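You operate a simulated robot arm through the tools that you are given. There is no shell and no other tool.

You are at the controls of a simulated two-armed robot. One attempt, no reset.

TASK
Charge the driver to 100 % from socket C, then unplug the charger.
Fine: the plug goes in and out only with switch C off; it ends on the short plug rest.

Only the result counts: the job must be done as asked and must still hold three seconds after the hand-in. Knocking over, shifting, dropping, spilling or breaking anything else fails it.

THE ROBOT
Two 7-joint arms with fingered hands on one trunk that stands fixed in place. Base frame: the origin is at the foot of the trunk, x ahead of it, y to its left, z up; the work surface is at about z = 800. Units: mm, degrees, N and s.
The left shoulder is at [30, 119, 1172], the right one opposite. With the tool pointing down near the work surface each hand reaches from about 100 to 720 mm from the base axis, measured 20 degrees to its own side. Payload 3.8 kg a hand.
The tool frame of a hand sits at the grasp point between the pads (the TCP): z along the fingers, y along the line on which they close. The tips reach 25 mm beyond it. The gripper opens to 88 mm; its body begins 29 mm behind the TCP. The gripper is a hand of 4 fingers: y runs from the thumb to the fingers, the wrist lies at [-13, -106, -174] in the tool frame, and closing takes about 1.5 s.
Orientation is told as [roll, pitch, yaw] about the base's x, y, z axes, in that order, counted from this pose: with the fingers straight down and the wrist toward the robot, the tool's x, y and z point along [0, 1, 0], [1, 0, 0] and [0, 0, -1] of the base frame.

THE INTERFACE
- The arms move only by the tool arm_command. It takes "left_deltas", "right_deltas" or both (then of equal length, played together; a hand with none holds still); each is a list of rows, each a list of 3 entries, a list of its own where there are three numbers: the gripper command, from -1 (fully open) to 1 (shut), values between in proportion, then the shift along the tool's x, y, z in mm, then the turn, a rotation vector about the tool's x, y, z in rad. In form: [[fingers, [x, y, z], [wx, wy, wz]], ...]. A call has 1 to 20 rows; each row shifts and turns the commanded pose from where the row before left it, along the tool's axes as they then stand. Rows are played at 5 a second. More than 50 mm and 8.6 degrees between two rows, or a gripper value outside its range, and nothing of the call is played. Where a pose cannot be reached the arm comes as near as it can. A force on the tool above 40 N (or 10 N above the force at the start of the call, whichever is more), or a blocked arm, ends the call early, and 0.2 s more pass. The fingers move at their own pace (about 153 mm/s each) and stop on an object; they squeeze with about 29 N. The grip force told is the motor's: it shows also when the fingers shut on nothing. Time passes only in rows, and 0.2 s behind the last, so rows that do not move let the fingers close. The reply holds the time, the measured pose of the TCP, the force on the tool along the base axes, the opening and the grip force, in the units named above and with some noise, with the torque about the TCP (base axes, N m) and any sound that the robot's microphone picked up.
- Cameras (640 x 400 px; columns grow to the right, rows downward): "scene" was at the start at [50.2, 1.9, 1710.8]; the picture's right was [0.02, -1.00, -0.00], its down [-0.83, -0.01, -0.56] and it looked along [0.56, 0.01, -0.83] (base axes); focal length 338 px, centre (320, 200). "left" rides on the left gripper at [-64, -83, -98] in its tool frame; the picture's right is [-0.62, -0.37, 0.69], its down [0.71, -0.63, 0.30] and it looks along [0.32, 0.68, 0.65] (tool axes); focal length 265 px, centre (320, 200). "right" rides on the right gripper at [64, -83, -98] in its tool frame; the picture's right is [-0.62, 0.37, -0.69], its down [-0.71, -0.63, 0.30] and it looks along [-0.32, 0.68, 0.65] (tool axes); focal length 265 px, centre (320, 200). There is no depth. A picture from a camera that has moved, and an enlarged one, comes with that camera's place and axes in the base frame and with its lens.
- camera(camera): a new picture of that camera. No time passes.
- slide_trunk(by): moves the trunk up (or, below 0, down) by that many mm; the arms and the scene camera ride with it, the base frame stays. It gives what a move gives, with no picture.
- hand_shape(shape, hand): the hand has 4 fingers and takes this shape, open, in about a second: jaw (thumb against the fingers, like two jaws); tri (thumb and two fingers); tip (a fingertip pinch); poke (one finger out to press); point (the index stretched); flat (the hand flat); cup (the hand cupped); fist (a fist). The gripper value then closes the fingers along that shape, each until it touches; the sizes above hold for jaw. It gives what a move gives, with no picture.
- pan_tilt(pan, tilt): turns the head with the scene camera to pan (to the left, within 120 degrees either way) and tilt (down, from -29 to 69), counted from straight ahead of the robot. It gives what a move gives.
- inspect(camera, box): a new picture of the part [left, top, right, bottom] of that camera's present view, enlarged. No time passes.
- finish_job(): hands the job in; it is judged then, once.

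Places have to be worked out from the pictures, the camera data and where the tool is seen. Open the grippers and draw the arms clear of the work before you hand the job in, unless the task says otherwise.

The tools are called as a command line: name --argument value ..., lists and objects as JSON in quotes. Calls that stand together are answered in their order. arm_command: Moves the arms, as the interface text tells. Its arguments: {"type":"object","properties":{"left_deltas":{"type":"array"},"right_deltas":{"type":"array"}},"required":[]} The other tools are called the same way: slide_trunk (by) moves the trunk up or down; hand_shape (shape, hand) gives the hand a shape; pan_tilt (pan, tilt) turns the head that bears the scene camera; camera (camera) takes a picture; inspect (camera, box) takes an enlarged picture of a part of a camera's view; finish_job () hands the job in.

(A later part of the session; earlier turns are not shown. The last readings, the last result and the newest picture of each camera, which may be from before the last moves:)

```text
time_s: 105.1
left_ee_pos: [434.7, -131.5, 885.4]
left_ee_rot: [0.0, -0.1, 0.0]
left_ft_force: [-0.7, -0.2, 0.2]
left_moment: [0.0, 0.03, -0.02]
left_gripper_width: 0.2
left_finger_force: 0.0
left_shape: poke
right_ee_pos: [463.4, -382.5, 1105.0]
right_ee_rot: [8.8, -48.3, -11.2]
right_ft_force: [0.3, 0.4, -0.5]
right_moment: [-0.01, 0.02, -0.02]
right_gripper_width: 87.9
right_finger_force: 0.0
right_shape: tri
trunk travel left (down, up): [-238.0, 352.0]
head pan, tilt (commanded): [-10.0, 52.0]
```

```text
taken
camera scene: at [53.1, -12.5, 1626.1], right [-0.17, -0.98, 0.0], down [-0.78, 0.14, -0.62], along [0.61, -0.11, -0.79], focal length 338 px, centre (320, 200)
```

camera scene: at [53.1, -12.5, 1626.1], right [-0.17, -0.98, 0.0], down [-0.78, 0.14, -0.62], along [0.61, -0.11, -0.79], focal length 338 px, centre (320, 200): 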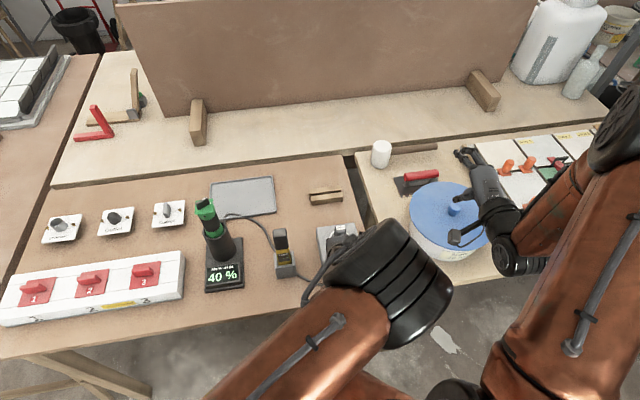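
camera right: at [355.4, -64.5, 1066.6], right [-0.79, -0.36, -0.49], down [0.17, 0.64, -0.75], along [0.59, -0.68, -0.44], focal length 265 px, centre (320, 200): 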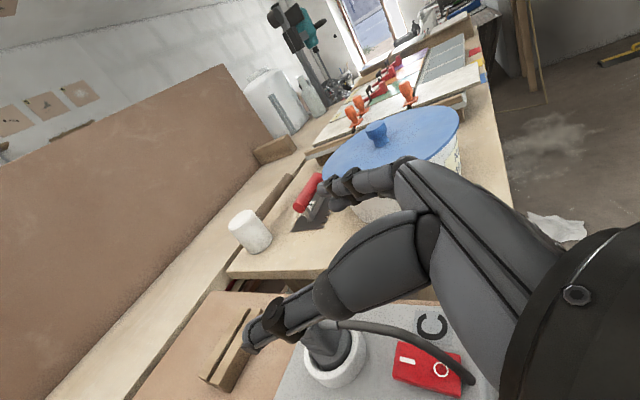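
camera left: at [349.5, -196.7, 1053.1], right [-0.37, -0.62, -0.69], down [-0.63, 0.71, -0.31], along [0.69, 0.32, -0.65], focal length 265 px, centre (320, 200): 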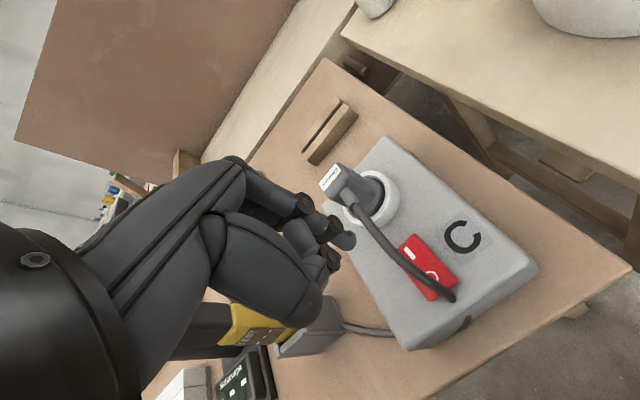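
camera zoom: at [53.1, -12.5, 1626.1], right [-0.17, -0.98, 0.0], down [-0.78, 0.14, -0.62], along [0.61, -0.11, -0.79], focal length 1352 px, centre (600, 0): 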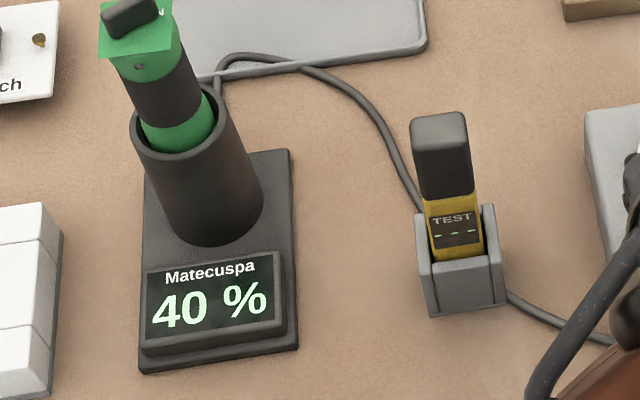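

The display reads 40 %: socket C is live and charging. I lift the finger off and let time pass.

arm_command --left_deltas '[[-1, [0, 0, -15], [0, 0, 0]], [-1, [0, 0, -20], [0, 0, 0]], [-1, [0, 0, -20], [0, 0, 0]], [-1, [0, 0, 0], [0, 0, 0]], [-1, [0, 0, 0], [0, 0, 0]], [-1, [0, 0, 0], [0, 0, 0]], [-1, [0, 0, 0], [0, 0, 0]], [-1, [0, 0, 0], [0, 0, 0]], [-1, [0, 0, 0], [0, 0, 0]], [-1, [0, 0, 0], [0, 0, 0]], [-1, [0, 0, 0], [0, 0, 0]], [-1, [0, 0, 0], [0, 0, 0]], [-1, [0, 0, 0], [0, 0, 0]], [-1, [0, 0, 0], [0, 0, 0]], [-1, [0, 0, 0], [0, 0, 0]]]'

inspect --camera "scene" --box '[190, 200, 310, 300]'

inspect --camera "left" --box '[280, 130, 480, 310]'

```text
time_s: 108.3
left_ee_pos: [435.3, -130.9, 940.4]
left_ee_rot: [0.0, -0.2, 0.0]
left_ft_force: [0.2, -1.3, -1.3]
left_moment: [-0.01, 0.04, -0.01]
left_gripper_width: 0.0
left_finger_force: 0.0
left_shape: poke
right_ee_pos: [462.4, -382.4, 1105.2]
right_ee_rot: [8.8, -48.4, -11.1]
right_ft_force: [0.0, 0.5, 0.9]
right_moment: [-0.01, 0.02, 0.0]
right_gripper_width: 87.8
right_finger_force: 0.1
right_shape: tri
trunk travel left (down, up): [-238.0, 352.0]
head pan, tilt (commanded): [-10.0, 52.0]
```

```text
4.00 times, centred on (250, 250) of scene
camera zoom: at [53.2, -12.5, 1626.1], right [-0.17, -0.98, 0.0], down [-0.78, 0.14, -0.62], along [0.61, -0.11, -0.79], focal length 1352 px, centre (600, 0)
```

zoom: 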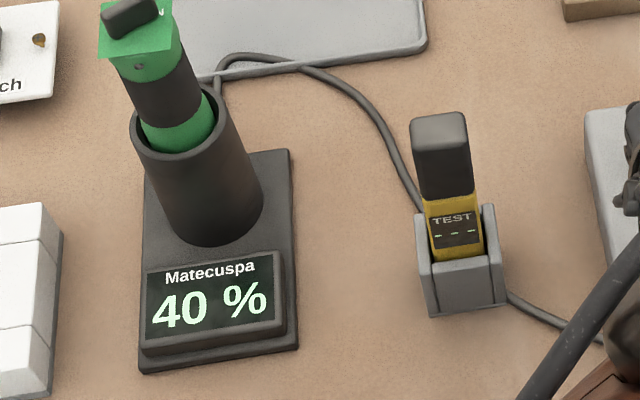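

```text
2.22 times, centred on (380, 220) of left
camera zoom: at [350.9, -195.7, 1038.8], right [-0.37, -0.62, -0.69], down [-0.63, 0.71, -0.31], along [0.69, 0.32, -0.65], focal length 590 px, centre (187, 156)
```

zoom: 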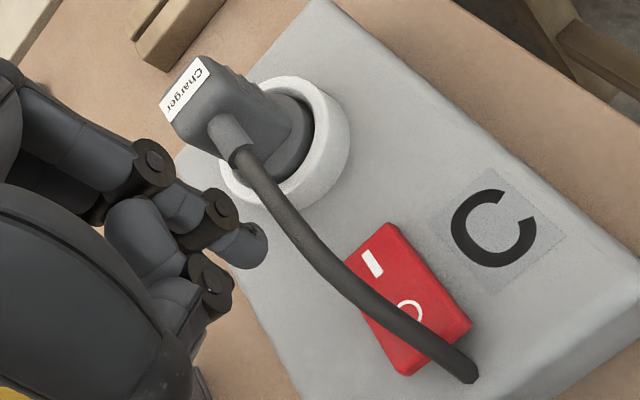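

Still 40 % after 3 s; I wait longer to see whether it rises.

arm_command --left_deltas '[[-1, [0, 0, 0], [0, 0, 0]], [-1, [0, 0, 0], [0, 0, 0]], [-1, [0, 0, 0], [0, 0, 0]], [-1, [0, 0, 0], [0, 0, 0]], [-1, [0, 0, 0], [0, 0, 0]], [-1, [0, 0, 0], [0, 0, 0]], [-1, [0, 0, 0], [0, 0, 0]], [-1, [0, 0, 0], [0, 0, 0]], [-1, [0, 0, 0], [0, 0, 0]], [-1, [0, 0, 0], [0, 0, 0]], [-1, [0, 0, 0], [0, 0, 0]], [-1, [0, 0, 0], [0, 0, 0]], [-1, [0, 0, 0], [0, 0, 0]], [-1, [0, 0, 0], [0, 0, 0]], [-1, [0, 0, 0], [0, 0, 0]], [-1, [0, 0, 0], [0, 0, 0]], [-1, [0, 0, 0], [0, 0, 0]], [-1, [0, 0, 0], [0, 0, 0]], [-1, [0, 0, 0], [0, 0, 0]], [-1, [0, 0, 0], [0, 0, 0]]]'

inspect --camera "scene" --box '[190, 190, 270, 300]'

```text
time_s: 112.5
left_ee_pos: [435.1, -131.1, 941.0]
left_ee_rot: [-0.1, -0.1, 0.0]
left_ft_force: [-0.4, -0.8, 0.4]
left_moment: [0.05, -0.03, -0.01]
left_gripper_width: 0.0
left_finger_force: 0.1
left_shape: poke
right_ee_pos: [462.0, -381.6, 1105.6]
right_ee_rot: [8.8, -48.4, -11.3]
right_ft_force: [-0.8, -1.2, -0.3]
right_moment: [-0.01, 0.0, -0.01]
right_gripper_width: 87.6
right_finger_force: 0.0
right_shape: tri
trunk travel left (down, up): [-238.0, 352.0]
head pan, tilt (commanded): [-10.0, 52.0]
```

```text
3.64 times, centred on (230, 245) of scene
camera zoom: at [53.2, -12.5, 1626.1], right [-0.17, -0.98, 0.0], down [-0.78, 0.14, -0.62], along [0.61, -0.11, -0.79], focal length 1229 px, centre (647, 36)
```

zoom: 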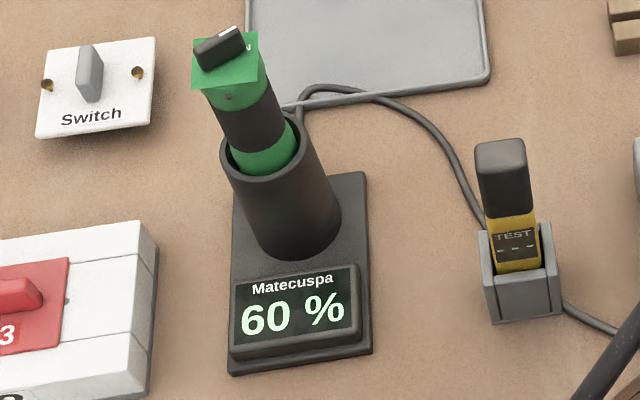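

It rises: 60 % now. I wait on.

arm_command --left_deltas '[[-1, [0, 0, 0], [0, 0, 0]], [-1, [0, 0, 0], [0, 0, 0]], [-1, [0, 0, 0], [0, 0, 0]], [-1, [0, 0, 0], [0, 0, 0]], [-1, [0, 0, 0], [0, 0, 0]], [-1, [0, 0, 0], [0, 0, 0]], [-1, [0, 0, 0], [0, 0, 0]], [-1, [0, 0, 0], [0, 0, 0]], [-1, [0, 0, 0], [0, 0, 0]], [-1, [0, 0, 0], [0, 0, 0]], [-1, [0, 0, 0], [0, 0, 0]], [-1, [0, 0, 0], [0, 0, 0]], [-1, [0, 0, 0], [0, 0, 0]], [-1, [0, 0, 0], [0, 0, 0]], [-1, [0, 0, 0], [0, 0, 0]], [-1, [0, 0, 0], [0, 0, 0]], [-1, [0, 0, 0], [0, 0, 0]], [-1, [0, 0, 0], [0, 0, 0]], [-1, [0, 0, 0], [0, 0, 0]], [-1, [0, 0, 0], [0, 0, 0]]]'

inspect --camera "scene" --box '[190, 190, 270, 300]'

arm_command --left_deltas '[[-1, [0, 0, 0], [0, 0, 0]], [-1, [0, 0, 0], [0, 0, 0]], [-1, [0, 0, 0], [0, 0, 0]], [-1, [0, 0, 0], [0, 0, 0]], [-1, [0, 0, 0], [0, 0, 0]], [-1, [0, 0, 0], [0, 0, 0]], [-1, [0, 0, 0], [0, 0, 0]], [-1, [0, 0, 0], [0, 0, 0]], [-1, [0, 0, 0], [0, 0, 0]], [-1, [0, 0, 0], [0, 0, 0]], [-1, [0, 0, 0], [0, 0, 0]], [-1, [0, 0, 0], [0, 0, 0]], [-1, [0, 0, 0], [0, 0, 0]], [-1, [0, 0, 0], [0, 0, 0]], [-1, [0, 0, 0], [0, 0, 0]], [-1, [0, 0, 0], [0, 0, 0]], [-1, [0, 0, 0], [0, 0, 0]], [-1, [0, 0, 0], [0, 0, 0]], [-1, [0, 0, 0], [0, 0, 0]], [-1, [0, 0, 0], [0, 0, 0]]]'

inspect --camera "scene" --box '[190, 190, 270, 300]'

```text
time_s: 116.7
left_ee_pos: [435.4, -131.3, 940.5]
left_ee_rot: [-0.1, -0.1, -0.1]
left_ft_force: [0.5, 0.0, 0.3]
left_moment: [-0.05, -0.02, 0.01]
left_gripper_width: 0.1
left_finger_force: 0.1
left_shape: poke
right_ee_pos: [462.1, -382.2, 1105.4]
right_ee_rot: [8.8, -48.3, -11.2]
right_ft_force: [0.0, -0.1, -0.2]
right_moment: [-0.01, 0.03, 0.01]
right_gripper_width: 87.6
right_finger_force: 0.1
right_shape: tri
trunk travel left (down, up): [-238.0, 352.0]
head pan, tilt (commanded): [-10.0, 52.0]
```

```text
3.64 times, centred on (230, 245) of scene
camera zoom: at [53.2, -12.5, 1626.1], right [-0.17, -0.98, 0.0], down [-0.78, 0.14, -0.62], along [0.61, -0.11, -0.79], focal length 1229 px, centre (647, 36)
```

zoom: 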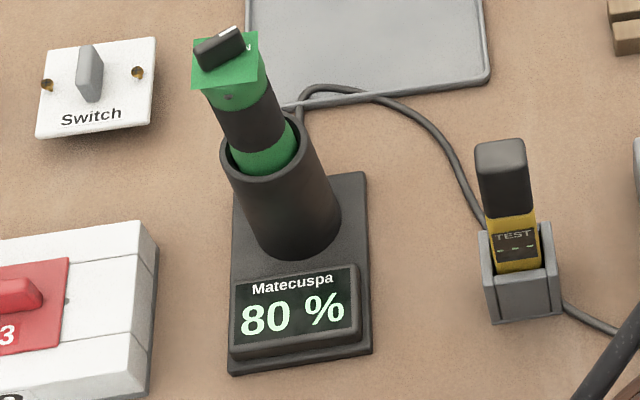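

```text
time_s: 120.9
left_ee_pos: [434.7, -131.2, 941.0]
left_ee_rot: [-0.2, -0.2, 0.0]
left_ft_force: [0.7, -1.0, -0.4]
left_moment: [0.02, 0.0, 0.03]
left_gripper_width: 0.0
left_finger_force: 0.1
left_shape: poke
right_ee_pos: [462.6, -382.0, 1105.9]
right_ee_rot: [8.8, -48.2, -11.1]
right_ft_force: [0.0, -0.4, -0.2]
right_moment: [0.01, -0.01, 0.03]
right_gripper_width: 87.6
right_finger_force: 0.0
right_shape: tri
trunk travel left (down, up): [-238.0, 352.0]
head pan, tilt (commanded): [-10.0, 52.0]
```

```text
3.64 times, centred on (230, 245) of scene
camera zoom: at [53.2, -12.5, 1626.1], right [-0.17, -0.98, 0.0], down [-0.78, 0.14, -0.62], along [0.61, -0.11, -0.79], focal length 1229 px, centre (647, 36)
```

zoom: 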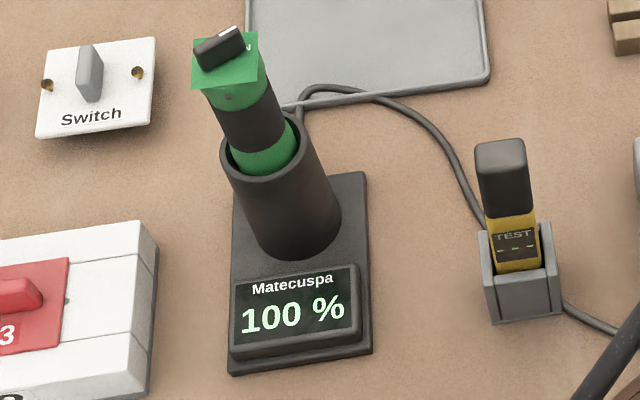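

100 %. Now I switch C off: the finger goes to the +y side of the O end (about x 407, y −135), clear of the cable.

arm_command --left_deltas '[[-1, [2.5, -30.5, 0], [0, 0, 0]], [-1, [0, 0, 25], [0, 0, 0]], [-1, [0, 0, 18], [0, 0, 0]], [-1, [0, 0, 0], [0, 0, 0]]]'

inspect --camera "left" --box '[300, 150, 480, 310]'

```text
time_s: 121.9
left_ee_pos: [405.8, -128.1, 897.8]
left_ee_rot: [-0.1, -0.2, -0.1]
left_ft_force: [-0.1, -0.3, 0.3]
left_moment: [-0.01, -0.02, 0.03]
left_gripper_width: 0.1
left_finger_force: 0.1
left_shape: poke
right_ee_pos: [462.3, -382.7, 1104.4]
right_ee_rot: [8.9, -48.5, -11.2]
right_ft_force: [-0.2, -0.2, 0.1]
right_moment: [-0.02, 0.01, 0.01]
right_gripper_width: 88.1
right_finger_force: 0.0
right_shape: tri
trunk travel left (down, up): [-238.0, 352.0]
head pan, tilt (commanded): [-10.0, 52.0]
```

```text
2.50 times, centred on (390, 230) of left
camera zoom: at [321.6, -193.4, 995.0], right [-0.37, -0.62, -0.69], down [-0.63, 0.71, -0.31], along [0.69, 0.32, -0.65], focal length 664 px, centre (145, 125)
```

zoom: 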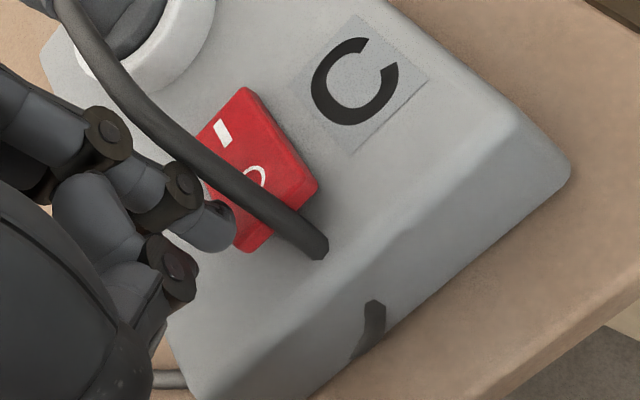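

The tip is near the rocker's +y edge; I shift 3 mm toward −y for a surer contact and step down.

arm_command --left_deltas '[[-1, [-3, 0.5, 2], [0, 0, 0]], [-1, [0, 0, 3], [0, 0, 0]], [-1, [0, 0, 3], [0, 0, 0]], [-1, [0, 0, 0], [0, 0, 0]]]'

inspect --camera "left" --box '[300, 150, 480, 310]'

```text
time_s: 122.9
left_ee_pos: [405.5, -132.6, 889.3]
left_ee_rot: [-0.1, -0.3, 0.0]
left_ft_force: [0.8, 0.8, 1.1]
left_moment: [-0.03, 0.01, 0.07]
left_gripper_width: 0.0
left_finger_force: 0.0
left_shape: poke
right_ee_pos: [462.6, -381.4, 1104.9]
right_ee_rot: [8.8, -48.4, -11.2]
right_ft_force: [-0.1, -0.5, -0.4]
right_moment: [-0.02, -0.01, -0.02]
right_gripper_width: 87.5
right_finger_force: 0.1
right_shape: tri
trunk travel left (down, up): [-238.0, 352.0]
head pan, tilt (commanded): [-10.0, 52.0]
```

```text
2.50 times, centred on (390, 230) of left
camera zoom: at [321.6, -197.0, 987.2], right [-0.37, -0.62, -0.69], down [-0.63, 0.71, -0.31], along [0.69, 0.32, -0.65], focal length 664 px, centre (145, 125)
```

zoom: 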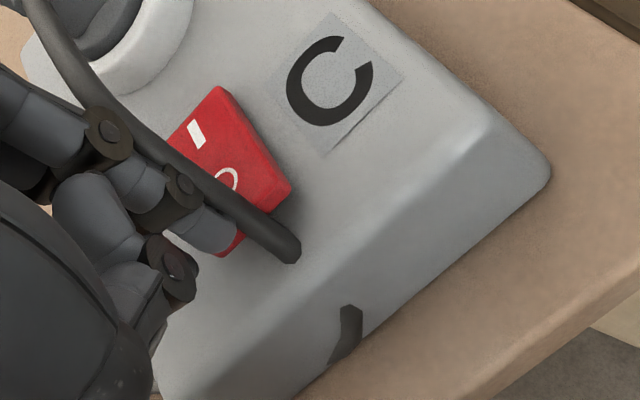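

I go on down in small steps and check the display.

arm_command --left_deltas '[[-1, [0, 0, 1.5], [0, 0, 0]], [-1, [0, 0, 1.5], [0, 0, 0]], [-1, [0, 0, 1], [0, 0, 0]], [-1, [0, 0, 0], [0, 0, 0]]]'

inspect --camera "left" --box '[300, 150, 480, 310]'

inspect --camera "scene" --box '[190, 190, 270, 300]'

```text
time_s: 123.9
left_ee_pos: [406.4, -131.9, 885.7]
left_ee_rot: [-0.2, -0.2, 0.0]
left_ft_force: [0.4, -0.2, -0.2]
left_moment: [0.0, -0.01, -0.04]
left_gripper_width: 0.0
left_finger_force: 0.1
left_shape: poke
right_ee_pos: [462.8, -383.2, 1105.5]
right_ee_rot: [8.8, -48.5, -11.2]
right_ft_force: [0.1, 0.3, 1.0]
right_moment: [-0.01, -0.02, -0.01]
right_gripper_width: 87.6
right_finger_force: 0.1
right_shape: tri
trunk travel left (down, up): [-238.0, 352.0]
head pan, tilt (commanded): [-10.0, 52.0]
```

```text
2.50 times, centred on (390, 230) of left
camera zoom: at [322.0, -197.0, 982.9], right [-0.37, -0.62, -0.69], down [-0.63, 0.71, -0.31], along [0.69, 0.32, -0.65], focal length 664 px, centre (145, 125)
```

zoom: 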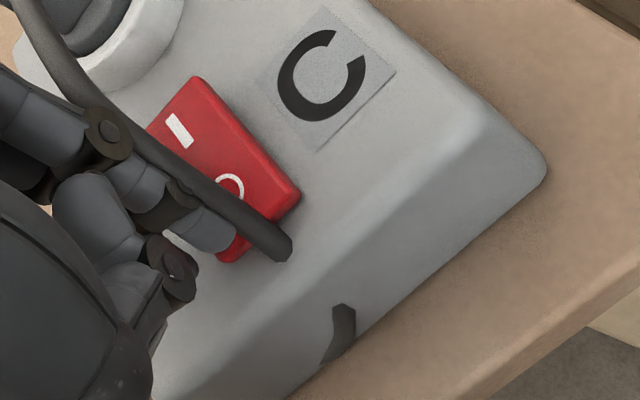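

```text
3.64 times, centred on (230, 245) of scene
camera zoom: at [53.1, -12.5, 1626.1], right [-0.17, -0.98, 0.0], down [-0.78, 0.14, -0.62], along [0.61, -0.11, -0.79], focal length 1229 px, centre (647, 36)
```

zoom: 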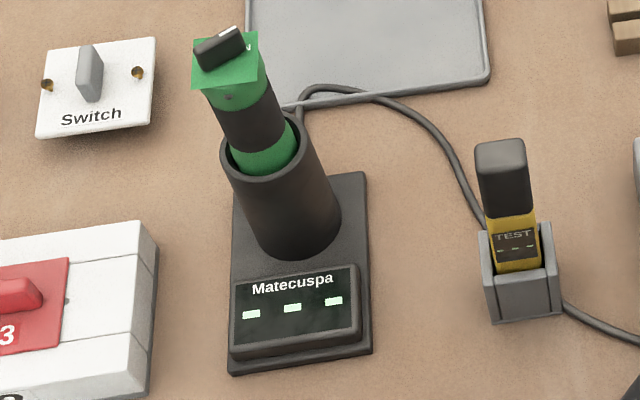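

The display is back to dashes: switch C is off, O end down. I retract the left hand to its parking place.

arm_command --left_deltas '[[-1, [0, 0, -20], [0, 0, 0]], [-1, [0, 0, -40], [0, 0, 0]], [-1, [0, 0, -45], [0, 0, 0]], [-1, [0, 0, -45], [0, 0, 0]], [-1, [0, -18, -40], [0, 0, 0]], [-1, [44, 0, 0], [0, 0, 0]], [-1, [44, 0, 0], [0, 0, 0]], [-1, [44, 0, 0], [0, 0, 0]], [-1, [44, 0, 0], [0, 0, 0]], [-1, [44, 0, 0], [0, 0, 0]], [-1, [44, 0, 0], [0, 0, 0]], [-1, [44, 0, 0], [0, 0, 0]], [-1, [44, 0, 0], [0, 0, 0]], [-1, [0, 40, 0], [0, 0, 0]], [-1, [0, 0, 0], [0, 0, 0]]]'

camera --camera "scene"

inspect --camera "scene" --box '[255, 175, 395, 305]'

```text
time_s: 127.1
left_ee_pos: [426.5, 221.6, 1075.2]
left_ee_rot: [-0.2, -0.4, -0.1]
left_ft_force: [0.5, 0.2, 0.4]
left_moment: [-0.02, -0.02, -0.02]
left_gripper_width: 0.1
left_finger_force: 0.1
left_shape: poke
right_ee_pos: [461.2, -382.2, 1104.7]
right_ee_rot: [8.6, -48.4, -11.0]
right_ft_force: [0.1, 0.0, -0.1]
right_moment: [-0.03, -0.03, 0.01]
right_gripper_width: 87.9
right_finger_force: 0.0
right_shape: tri
trunk travel left (down, up): [-238.0, 352.0]
head pan, tilt (commanded): [-10.0, 52.0]
```

```text
taken
camera scene: at [51.8, -11.5, 1626.1], right [-0.17, -0.98, 0.0], down [-0.78, 0.14, -0.62], along [0.61, -0.11, -0.79], focal length 338 px, centre (320, 200)
```

scene: 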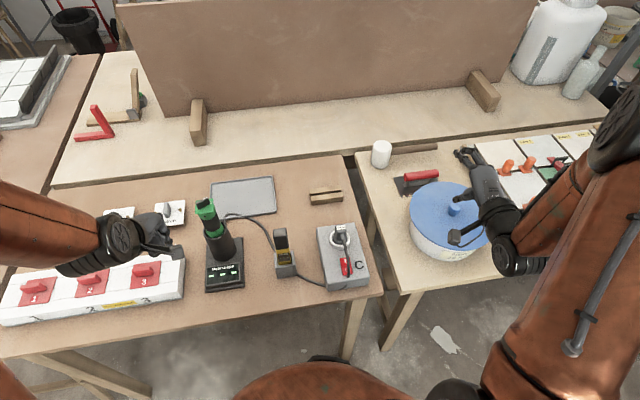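

```text
3.08 times, centred on (325, 240) of scene
camera zoom: at [51.8, -11.5, 1626.1], right [-0.17, -0.98, 0.0], down [-0.78, 0.14, -0.62], along [0.61, -0.11, -0.79], focal length 1040 px, centre (305, 77)
```

zoom: 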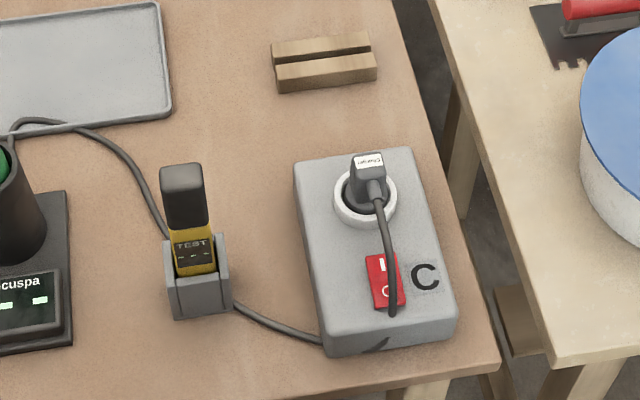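

All is in place. Now the right hand goes back along its earlier way to the plug: first over, turning back to yaw −90°.

arm_command --right_deltas '[[-1, [0, 0, 30], [0, 0, 0]], [-1, [43, 0, 0], [0, 0, 0]], [-1, [43, 0, 0], [0, 0, 0]], [-1, [43, 0, 0], [0, 0, 0]], [-1, [43, 0, 0], [0, 0, 0]], [-1, [43, 0, 0], [0, 0, 0]], [-1, [20, 0, 25], [0, 0, 0]], [-1, [0, 0, 0], [0, 0, 0.145]], [-1, [0, 0, 0], [0, 0, 0.145]], [-1, [0, 0, 0], [0, 0, 0.145]], [-1, [0, 0, 0], [0, 0, 0.145]], [-1, [0, 0, 0], [0, 0, 0.145]], [-1, [0, 0, 0], [0, 0, 0.145]], [-1, [0, 0, 0], [0, 0, 0.145]], [-1, [0, 0, 0], [0, 0, 0.145]], [-1, [0, 0, 0], [0, 0, 0.145]], [-1, [0, 0, 0], [0, 0, 0.145]], [-1, [0, 0, 0], [0, 0, 0]]]'

arm_command --right_deltas '[[-1, [0, 0, 0], [0, 0.135, 0]], [-1, [0, 0, 0], [0, 0.135, 0]], [-1, [0, 0, 0], [0, 0.135, 0]], [-1, [0, 0, 0], [0, 0.135, 0]], [-1, [-8, 0, -40], [0, 0, 0]], [-1, [-8, 0, -40], [0, 0, 0]], [-1, [-34.5, 0, 6.1], [0, 0, 0]], [-1, [-34.5, 0, 6.1], [0, 0, 0]], [-1, [-34.5, 0, 6.1], [0, 0, 0]], [-1, [0, 0, 0], [0, 0, 0]]]'

camera --camera "right"

camera --camera "scene"

```text
time_s: 130.9
left_ee_pos: [427.1, 219.7, 1075.5]
left_ee_rot: [-0.1, -0.2, 0.0]
left_ft_force: [-0.2, -0.5, -0.7]
left_moment: [0.01, 0.02, -0.03]
left_gripper_width: 0.2
left_finger_force: 0.1
left_shape: poke
right_ee_pos: [522.8, -149.0, 1091.8]
right_ee_rot: [49.0, 0.7, -90.0]
right_ft_force: [0.2, -0.6, -0.4]
right_moment: [0.01, -0.03, 0.0]
right_gripper_width: 87.9
right_finger_force: 0.1
right_shape: tri
trunk travel left (down, up): [-238.0, 352.0]
head pan, tilt (commanded): [-10.0, 52.0]
```

```text
time_s: 133.1
left_ee_pos: [427.6, 220.2, 1075.3]
left_ee_rot: [-0.1, -0.2, 0.0]
left_ft_force: [0.2, -0.1, -0.3]
left_moment: [-0.01, 0.06, 0.01]
left_gripper_width: 0.1
left_finger_force: 0.0
left_shape: poke
right_ee_pos: [439.9, -147.9, 984.6]
right_ee_rot: [79.9, 0.6, -90.1]
right_ft_force: [1.0, -0.1, 0.4]
right_moment: [0.0, -0.02, -0.01]
right_gripper_width: 87.8
right_finger_force: 0.1
right_shape: tri
trunk travel left (down, up): [-238.0, 352.0]
head pan, tilt (commanded): [-10.0, 52.0]
```

```text
taken
camera right: at [355.9, -65.1, 1066.2], right [-0.79, -0.36, -0.49], down [0.17, 0.64, -0.75], along [0.59, -0.68, -0.44], focal length 265 px, centre (320, 200)
```

right: 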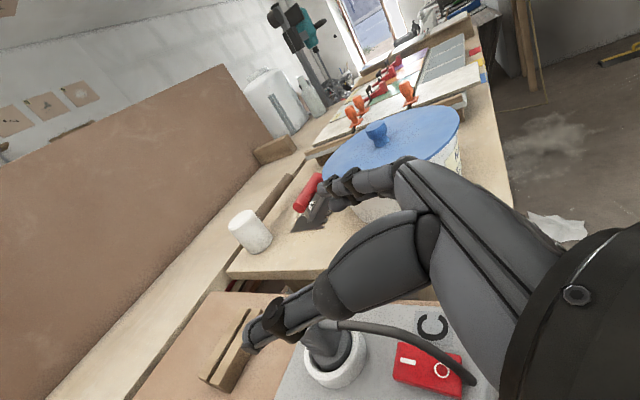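

```text
taken
camera scene: at [52.8, -12.2, 1626.1], right [-0.17, -0.98, 0.0], down [-0.78, 0.14, -0.62], along [0.61, -0.11, -0.79], focal length 338 px, centre (320, 200)
```

scene: 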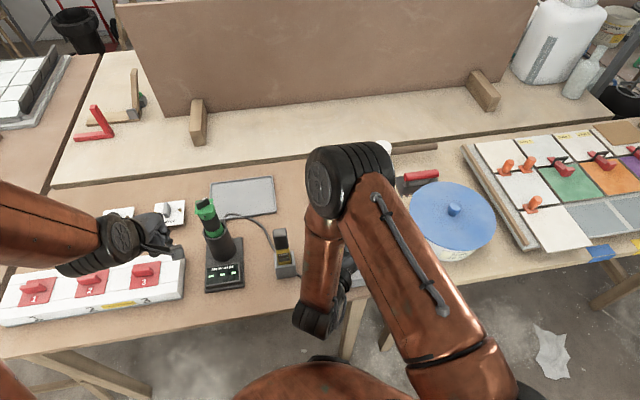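

Back at the exact pose above. I lower the open hand 80 mm, as it came.

arm_command --right_deltas '[[-1, [-19.7, 0, 3.5], [0, 0, 0]], [-1, [-19.7, 0, 3.5], [0, 0, 0]], [-1, [-19.7, 0, 3.5], [0, 0, 0]], [-1, [-19.7, 0, 3.5], [0, 0, 0]], [-1, [0, 0, 0], [0, 0, 0]]]'

camera --camera "right"

```text
time_s: 134.3
left_ee_pos: [428.6, 220.4, 1075.3]
left_ee_rot: [-0.1, -0.2, 0.0]
left_ft_force: [-0.6, 0.0, 0.4]
left_moment: [0.0, -0.01, 0.01]
left_gripper_width: 0.0
left_finger_force: 0.0
left_shape: poke
right_ee_pos: [441.0, -146.2, 906.6]
right_ee_rot: [79.9, 0.7, -89.9]
right_ft_force: [-0.5, 0.1, 0.0]
right_moment: [0.01, 0.01, -0.01]
right_gripper_width: 87.9
right_finger_force: 0.1
right_shape: tri
trunk travel left (down, up): [-238.0, 352.0]
head pan, tilt (commanded): [-10.0, 52.0]
```

```text
taken
camera right: at [355.6, -62.3, 987.8], right [-0.79, -0.36, -0.49], down [0.17, 0.64, -0.75], along [0.59, -0.68, -0.44], focal length 265 px, centre (320, 200)
```

right: 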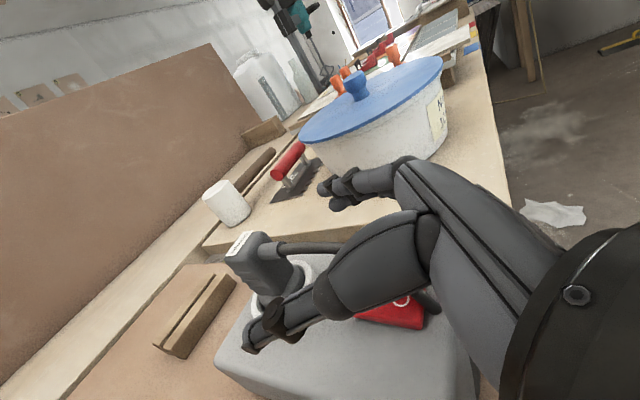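

The plug is between thumb and fingers' line. I move forward 45 mm along the fingers to the same grip place.

arm_command --right_deltas '[[-1, [0, 0, 15], [0, 0, 0]], [-1, [0, 0, 15], [0, 0, 0]], [-1, [0, 0, 15], [0, 0, 0]], [-1, [0, 0, 0], [0, 0, 0]]]'

inspect --camera "right" --box '[220, 190, 420, 370]'

```text
time_s: 135.3
left_ee_pos: [427.6, 221.6, 1075.2]
left_ee_rot: [-0.2, -0.2, 0.0]
left_ft_force: [-0.5, -0.2, -0.2]
left_moment: [-0.05, 0.01, -0.03]
left_gripper_width: 0.2
left_finger_force: 0.0
left_shape: poke
right_ee_pos: [484.8, -146.9, 896.2]
right_ee_rot: [79.9, 0.6, -90.1]
right_ft_force: [0.4, 0.4, 1.0]
right_moment: [0.02, -0.02, 0.02]
right_gripper_width: 87.9
right_finger_force: 0.1
right_shape: tri
trunk travel left (down, up): [-238.0, 352.0]
head pan, tilt (commanded): [-10.0, 52.0]
```

```text
2.22 times, centred on (320, 280) of right
camera zoom: at [400.1, -63.5, 979.0], right [-0.79, -0.36, -0.49], down [0.17, 0.64, -0.75], along [0.59, -0.68, -0.44], focal length 590 px, centre (320, 22)
```

zoom: 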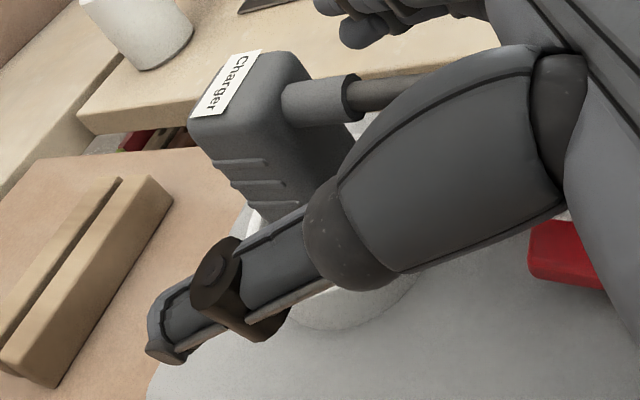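

Same view as at release. I close the fingers on the plug.

arm_command --right_deltas '[[-0.4, [0, 0, 0], [0, 0, 0]], [0.0, [0, 0, 0], [0, 0, 0]], [0.3, [0, 0, 0], [0, 0, 0]], [0.6, [0, 0, 0], [0, 0, 0]], [1, [0, 0, 0], [0, 0, 0]], [1, [0, 0, 0], [0, 0, 0]], [1, [0, 0, 0], [0, 0, 0]]]'

inspect --camera "right" --box '[220, 190, 420, 370]'

inspect --camera "scene" --box '[190, 190, 390, 300]'

```text
time_s: 136.9
left_ee_pos: [429.5, 221.1, 1075.0]
left_ee_rot: [-0.1, -0.2, 0.0]
left_ft_force: [1.0, -0.3, -0.6]
left_moment: [0.02, 0.02, -0.01]
left_gripper_width: 0.1
left_finger_force: 0.0
left_shape: poke
right_ee_pos: [485.4, -147.4, 896.8]
right_ee_rot: [79.9, 0.6, -90.0]
right_ft_force: [-0.7, 1.2, 0.8]
right_moment: [0.03, -0.01, 0.0]
right_gripper_width: 20.2
right_finger_force: 29.3
right_shape: tri
trunk travel left (down, up): [-238.0, 352.0]
head pan, tilt (commanded): [-10.0, 52.0]
```

```text
2.22 times, centred on (320, 280) of right
camera zoom: at [400.1, -63.4, 979.0], right [-0.79, -0.36, -0.49], down [0.17, 0.64, -0.75], along [0.59, -0.68, -0.44], focal length 590 px, centre (320, 22)
```

zoom: 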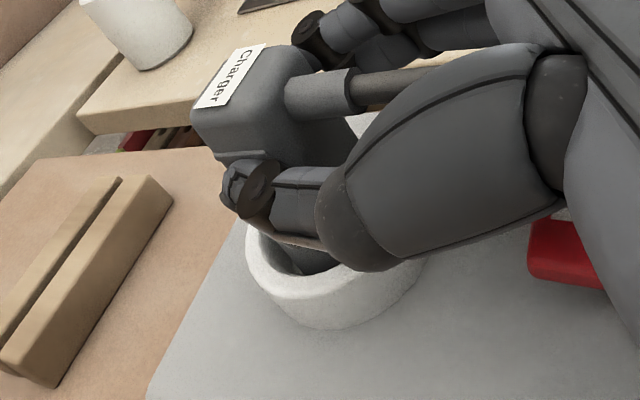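

```text
3.20 times, centred on (290, 245) of scene
camera zoom: at [53.3, -11.9, 1626.1], right [-0.17, -0.98, 0.0], down [-0.78, 0.14, -0.62], along [0.61, -0.11, -0.79], focal length 1082 px, centre (416, 56)
```

zoom: 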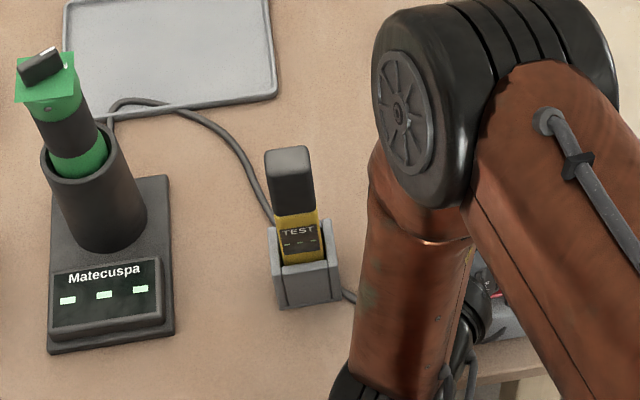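

Firm grip (width 20 mm, 29 N) and the display is off. I pull the plug straight up.

arm_command --right_deltas '[[1, [2.95, 0, -0.5], [0, 0, 0]], [1, [2.95, 0, -0.5], [0, 0, 0]], [1, [4.92, 0, -0.87], [0, 0, 0]], [1, [4.92, 0, -0.87], [0, 0, 0]], [1, [0, 0, 0], [0, 0, 0]]]'

inspect --camera "right" --box '[220, 210, 420, 390]'

```text
time_s: 138.1
left_ee_pos: [427.4, 221.1, 1076.5]
left_ee_rot: [0.0, -0.1, 0.1]
left_ft_force: [-0.3, 0.6, -0.3]
left_moment: [-0.01, 0.0, 0.0]
left_gripper_width: 0.0
left_finger_force: 0.0
left_shape: poke
right_ee_pos: [484.8, -146.3, 913.1]
right_ee_rot: [79.9, 0.6, -90.2]
right_ft_force: [-0.1, -0.3, -1.5]
right_moment: [0.0, 0.01, 0.04]
right_gripper_width: 20.0
right_finger_force: 28.7
right_shape: tri
trunk travel left (down, up): [-238.0, 352.0]
head pan, tilt (commanded): [-10.0, 52.0]
```

```text
2.22 times, centred on (320, 300) of right
camera zoom: at [399.6, -63.0, 994.8], right [-0.79, -0.36, -0.49], down [0.17, 0.64, -0.75], along [0.59, -0.68, -0.44], focal length 590 px, centre (320, -22)
```

zoom: 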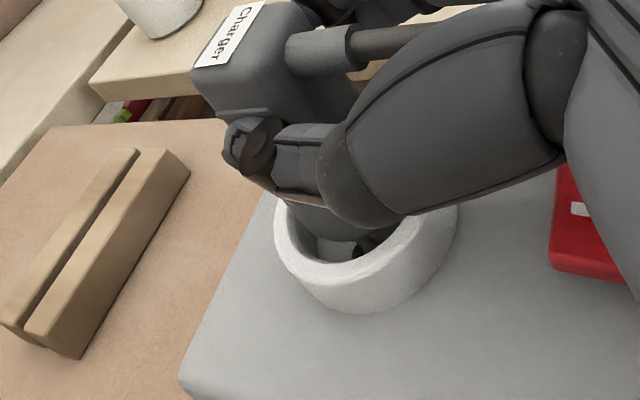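

The plug comes out smoothly. I raise it another 50 mm clear of the socket.

arm_command --right_deltas '[[1, [9.85, 0, -1.75], [0, 0, 0]], [1, [14.8, 0, -2.6], [0, 0, 0]], [1, [14.8, 0, -2.6], [0, 0, 0]], [1, [9.85, 0, -1.75], [0, 0, 0]], [1, [0, 0, 0], [0, 0, 0]]]'

camera --camera "right"

inspect --camera "right" --box '[220, 200, 420, 380]'

```text
time_s: 139.3
left_ee_pos: [428.1, 221.3, 1076.0]
left_ee_rot: [-0.1, -0.2, 0.0]
left_ft_force: [-0.1, 0.4, 0.3]
left_moment: [0.01, 0.03, 0.01]
left_gripper_width: 0.1
left_finger_force: 0.0
left_shape: poke
right_ee_pos: [484.7, -147.1, 962.3]
right_ee_rot: [79.8, 0.7, -90.0]
right_ft_force: [1.0, 0.4, -0.7]
right_moment: [-0.02, 0.02, -0.01]
right_gripper_width: 20.2
right_finger_force: 28.5
right_shape: tri
trunk travel left (down, up): [-238.0, 352.0]
head pan, tilt (commanded): [-10.0, 52.0]
```

```text
taken
camera right: at [399.7, -63.2, 1044.0], right [-0.79, -0.36, -0.49], down [0.17, 0.64, -0.75], along [0.59, -0.68, -0.44], focal length 265 px, centre (320, 200)
```

right: 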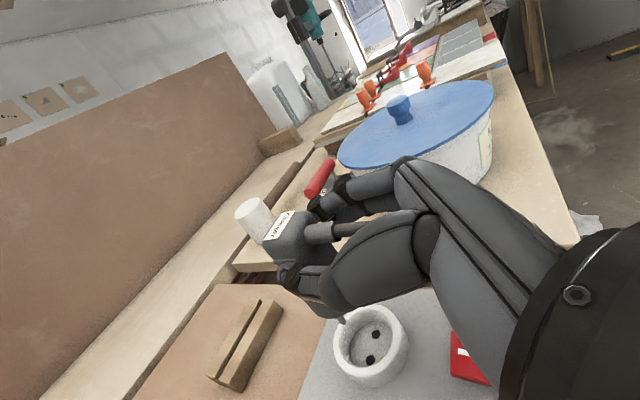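

```text
2.22 times, centred on (320, 290) of right
camera zoom: at [399.7, -63.2, 1044.0], right [-0.79, -0.36, -0.49], down [0.17, 0.64, -0.75], along [0.59, -0.68, -0.44], focal length 590 px, centre (320, 0)
```

zoom: 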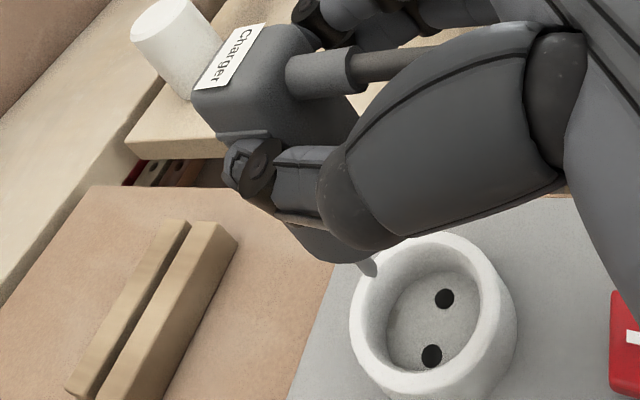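

The plug hangs as before. I yaw the hand +18° (to keep the wrist away from the tester), then carry the plug toward the rest at this height.

arm_command --right_deltas '[[1, [0, 0, 0], [0.103, 0, -0.0183]], [1, [0, 0, 0], [0.103, 0, -0.0183]], [1, [0, 0, 0], [0.103, 0, -0.0183]], [1, [6.4, 12.9, 36], [0, 0, 0]], [1, [6.4, 12.9, 36], [0, 0, 0]], [1, [0, 0, 0], [0, 0, 0]]]'

camera --camera "scene"

inspect --camera "scene" --box '[240, 170, 400, 290]'

```text
time_s: 140.7
left_ee_pos: [427.5, 222.2, 1075.0]
left_ee_rot: [-0.1, -0.3, 0.0]
left_ft_force: [0.6, 0.3, 0.5]
left_moment: [0.01, 0.01, 0.01]
left_gripper_width: 0.3
left_finger_force: 0.0
left_shape: poke
right_ee_pos: [564.0, -150.6, 964.3]
right_ee_rot: [80.0, 0.7, -72.0]
right_ft_force: [0.3, -0.3, -1.3]
right_moment: [-0.01, 0.03, 0.0]
right_gripper_width: 20.2
right_finger_force: 29.2
right_shape: tri
trunk travel left (down, up): [-238.0, 352.0]
head pan, tilt (commanded): [-10.0, 52.0]
```

```text
taken
camera scene: at [53.1, -11.8, 1626.1], right [-0.17, -0.98, 0.0], down [-0.78, 0.14, -0.62], along [0.61, -0.11, -0.79], focal length 338 px, centre (320, 200)
```

scene: 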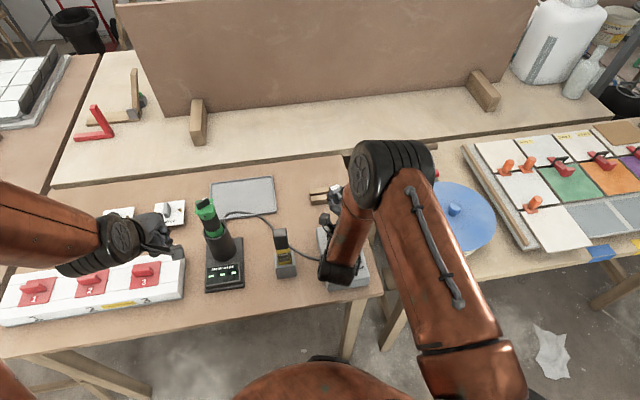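

```text
3.33 times, centred on (320, 230) of scene
camera zoom: at [53.1, -11.8, 1626.1], right [-0.17, -0.98, 0.0], down [-0.78, 0.14, -0.62], along [0.61, -0.11, -0.79], focal length 1127 px, centre (320, 100)
```

zoom: 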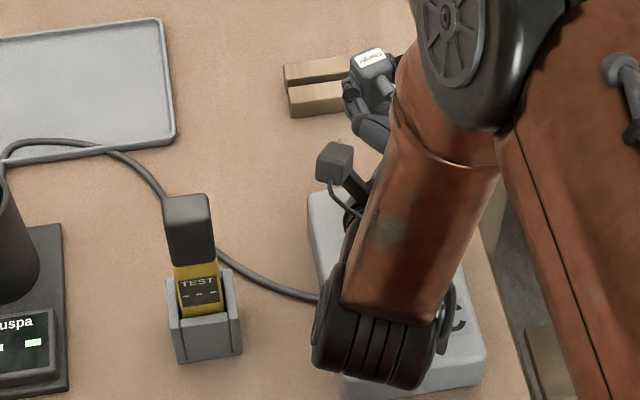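

The wrist is well clear of the tester. I carry on to above the rest.

arm_command --right_deltas '[[1, [6.4, 12.9, 36], [0, 0, 0]], [1, [6.4, 12.9, 36], [0, 0, 0]], [1, [6.4, 12.9, 36], [0, 0, 0]], [1, [0, 0, 0], [0, 0, 0]]]'

camera --camera "right"

inspect --camera "scene" --box '[240, 150, 400, 280]'

inspect --camera "right" --box '[200, 190, 440, 390]'

```text
time_s: 141.7
left_ee_pos: [429.0, 221.3, 1075.5]
left_ee_rot: [-0.1, -0.3, 0.1]
left_ft_force: [0.5, -0.1, 0.2]
left_moment: [0.01, -0.01, -0.01]
left_gripper_width: 0.0
left_finger_force: 0.1
left_shape: poke
right_ee_pos: [678.4, -152.6, 964.2]
right_ee_rot: [80.0, 0.7, -72.2]
right_ft_force: [-1.1, -0.7, -1.6]
right_moment: [-0.02, 0.04, 0.0]
right_gripper_width: 20.0
right_finger_force: 28.6
right_shape: tri
trunk travel left (down, up): [-238.0, 352.0]
head pan, tilt (commanded): [-10.0, 52.0]
```

```text
taken
camera right: at [572.2, -99.1, 1045.7], right [-0.64, -0.59, -0.49], down [-0.03, 0.66, -0.75], along [0.77, -0.47, -0.44], focal length 265 px, centre (320, 200)
```

right: 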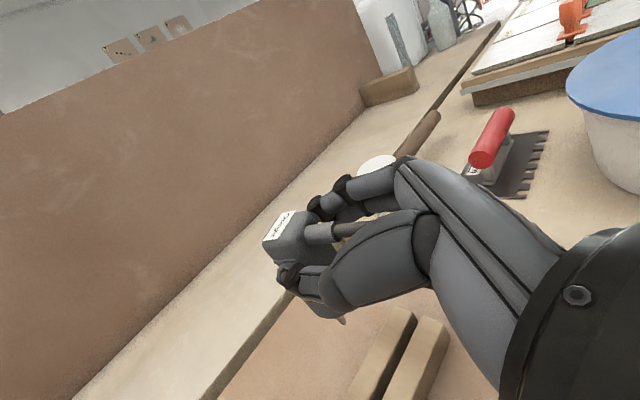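

```text
3.08 times, centred on (320, 215) of scene
camera zoom: at [52.9, -12.0, 1626.1], right [-0.17, -0.98, 0.0], down [-0.78, 0.14, -0.62], along [0.61, -0.11, -0.79], focal length 1040 px, centre (320, 154)
```

zoom: 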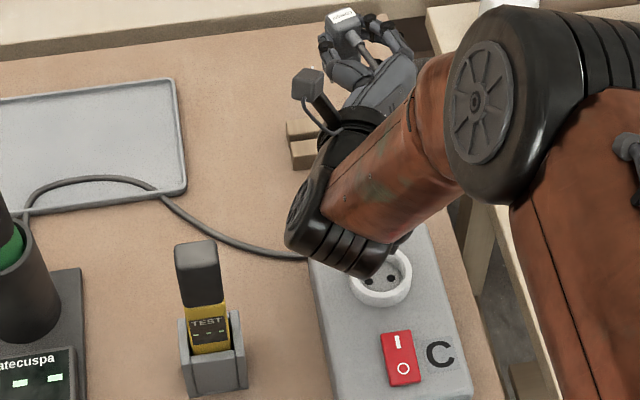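

```text
2.00 times, centred on (320, 290) of right
camera zoom: at [572.2, -99.1, 1045.7], right [-0.64, -0.59, -0.49], down [-0.03, 0.66, -0.75], along [0.77, -0.47, -0.44], focal length 531 px, centre (320, 20)
```

zoom: 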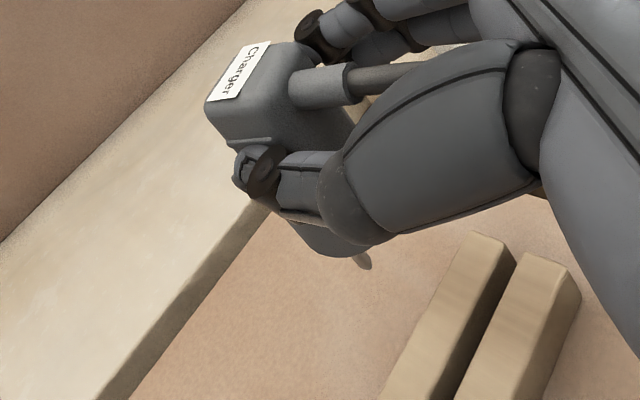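

The plug is above the rest. I zoom to compare the pin's position with the slot.

inspect --camera "right" --box '[320, 290, 480, 400]'

```text
3.64 times, centred on (400, 345) of right
camera zoom: at [572.2, -99.1, 1045.7], right [-0.64, -0.59, -0.49], down [-0.03, 0.66, -0.75], along [0.77, -0.47, -0.44], focal length 965 px, centre (29, -327)
```

zoom: 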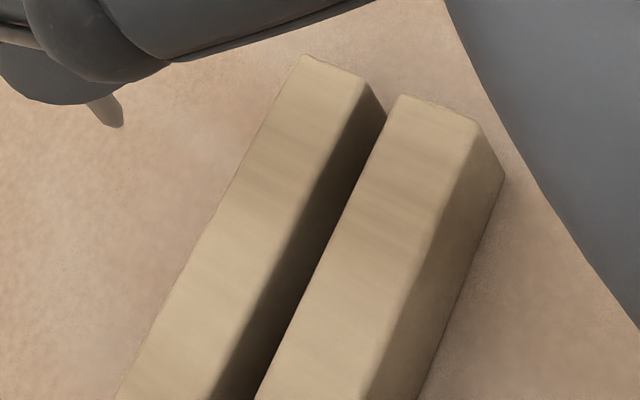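

The slot centre is at x≈697 and about 10 mm wide, so I reduce the yaw offset to 8° and aim at y≈−162 (still well on the rest, with the wrist clear of the tester), then lower 40 mm.

arm_command --right_deltas '[[1, [0, 0, 0], [-0.086, 0, 0.0153]], [1, [0, 0, 0], [-0.086, 0, 0.0153]], [1, [-0.9, 12.3, -5], [0, 0, 0]], [1, [-19.7, 0, 3.5], [0, 0, 0]], [1, [-19.7, 0, 3.5], [0, 0, 0]], [1, [0, 0, 0], [0, 0, 0]]]'

camera --camera "right"

inspect --camera "right" --box '[290, 280, 450, 400]'

inspect --camera "scene" --box '[240, 150, 400, 280]'

```text
time_s: 143.1
left_ee_pos: [428.2, 221.2, 1075.5]
left_ee_rot: [-0.1, -0.2, -0.1]
left_ft_force: [0.6, -0.7, -0.2]
left_moment: [0.01, 0.0, -0.03]
left_gripper_width: 0.0
left_finger_force: 0.1
left_shape: poke
right_ee_pos: [676.6, -164.2, 922.8]
right_ee_rot: [79.9, 0.6, -82.2]
right_ft_force: [-0.8, 0.1, -1.5]
right_moment: [-0.01, 0.02, -0.03]
right_gripper_width: 19.8
right_finger_force: 29.4
right_shape: tri
trunk travel left (down, up): [-238.0, 352.0]
head pan, tilt (commanded): [-10.0, 52.0]
```

```text
taken
camera right: at [579.6, -93.4, 1004.2], right [-0.73, -0.47, -0.49], down [0.09, 0.66, -0.75], along [0.67, -0.59, -0.44], focal length 265 px, centre (320, 200)
```

right: 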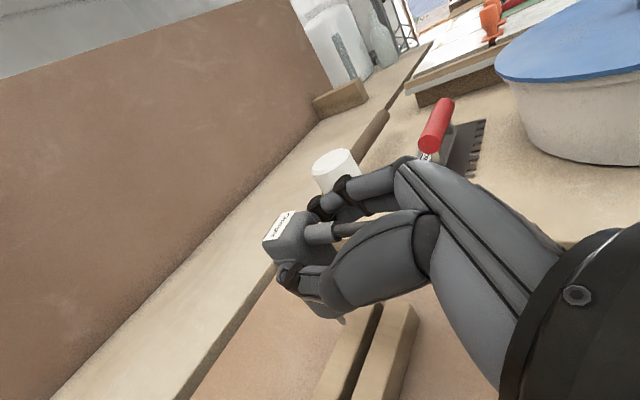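

```text
3.33 times, centred on (370, 340) of right
camera zoom: at [579.6, -93.4, 1004.2], right [-0.73, -0.47, -0.49], down [0.09, 0.66, -0.75], along [0.67, -0.59, -0.44], focal length 885 px, centre (153, -267)
```

zoom: 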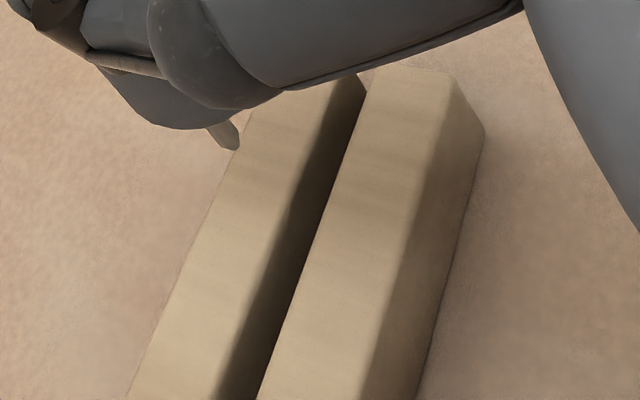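

```text
3.08 times, centred on (320, 215) of scene
camera zoom: at [53.3, -12.0, 1626.1], right [-0.17, -0.98, 0.0], down [-0.78, 0.14, -0.62], along [0.61, -0.11, -0.79], focal length 1040 px, centre (320, 154)
```

zoom: 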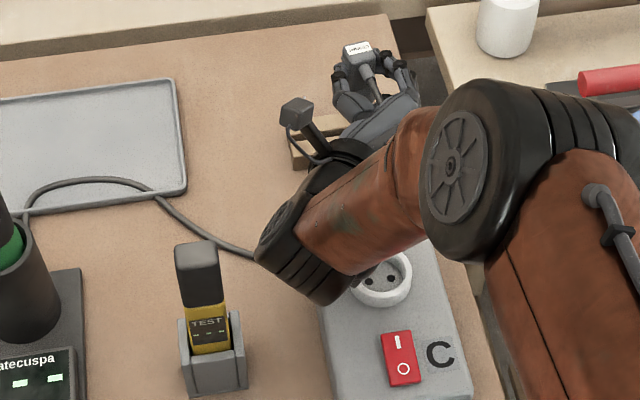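

The slot looks only 8–10 mm wide, so I square the plug up more (yaw offset 3°), shift to y≈−168 to keep wrist clearance, and lower 25 mm to just above the rails.

arm_command --right_deltas '[[1, [0, 0, 0], [-0.086, 0, 0.0153]], [1, [-0.1, 5.9, -0.6], [0, 0, 0]], [1, [-12.3, 0, 2.2], [0, 0, 0]], [1, [-12.3, 0, 2.2], [0, 0, 0]], [1, [0, 0, 0], [0, 0, 0]]]'

inspect --camera "right" --box '[290, 270, 450, 390]'

inspect --camera "scene" --box '[240, 150, 400, 280]'

```text
time_s: 144.3
left_ee_pos: [428.7, 220.8, 1075.5]
left_ee_rot: [-0.1, -0.2, 0.0]
left_ft_force: [-0.2, 0.6, -0.1]
left_moment: [-0.02, 0.01, -0.01]
left_gripper_width: 0.0
left_finger_force: 0.1
left_shape: poke
right_ee_pos: [674.8, -169.4, 897.7]
right_ee_rot: [79.8, 0.6, -87.1]
right_ft_force: [-0.2, 0.3, -1.4]
right_moment: [0.01, 0.07, -0.01]
right_gripper_width: 19.8
right_finger_force: 28.8
right_shape: tri
trunk travel left (down, up): [-238.0, 352.0]
head pan, tilt (commanded): [-10.0, 52.0]
```

```text
3.33 times, centred on (370, 330) of right
camera zoom: at [585.5, -91.4, 979.6], right [-0.77, -0.4, -0.49], down [0.14, 0.65, -0.75], along [0.62, -0.65, -0.44], focal length 885 px, centre (153, -233)
```

zoom: 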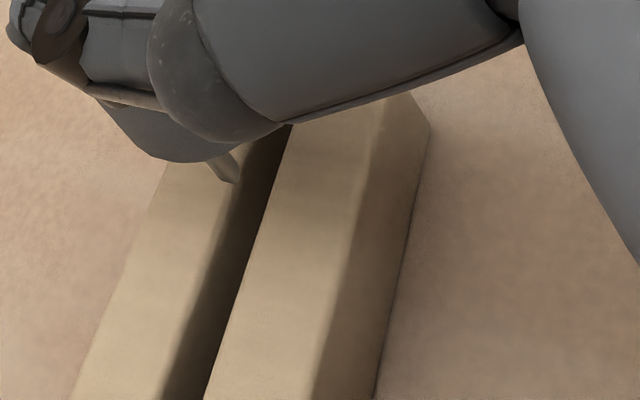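

```text
3.08 times, centred on (320, 215) of scene
camera zoom: at [53.4, -12.0, 1626.1], right [-0.17, -0.98, 0.0], down [-0.78, 0.14, -0.62], along [0.61, -0.11, -0.79], focal length 1040 px, centre (320, 154)
```

zoom: 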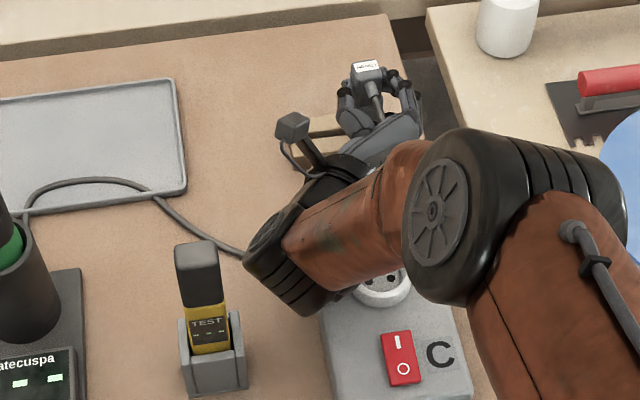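

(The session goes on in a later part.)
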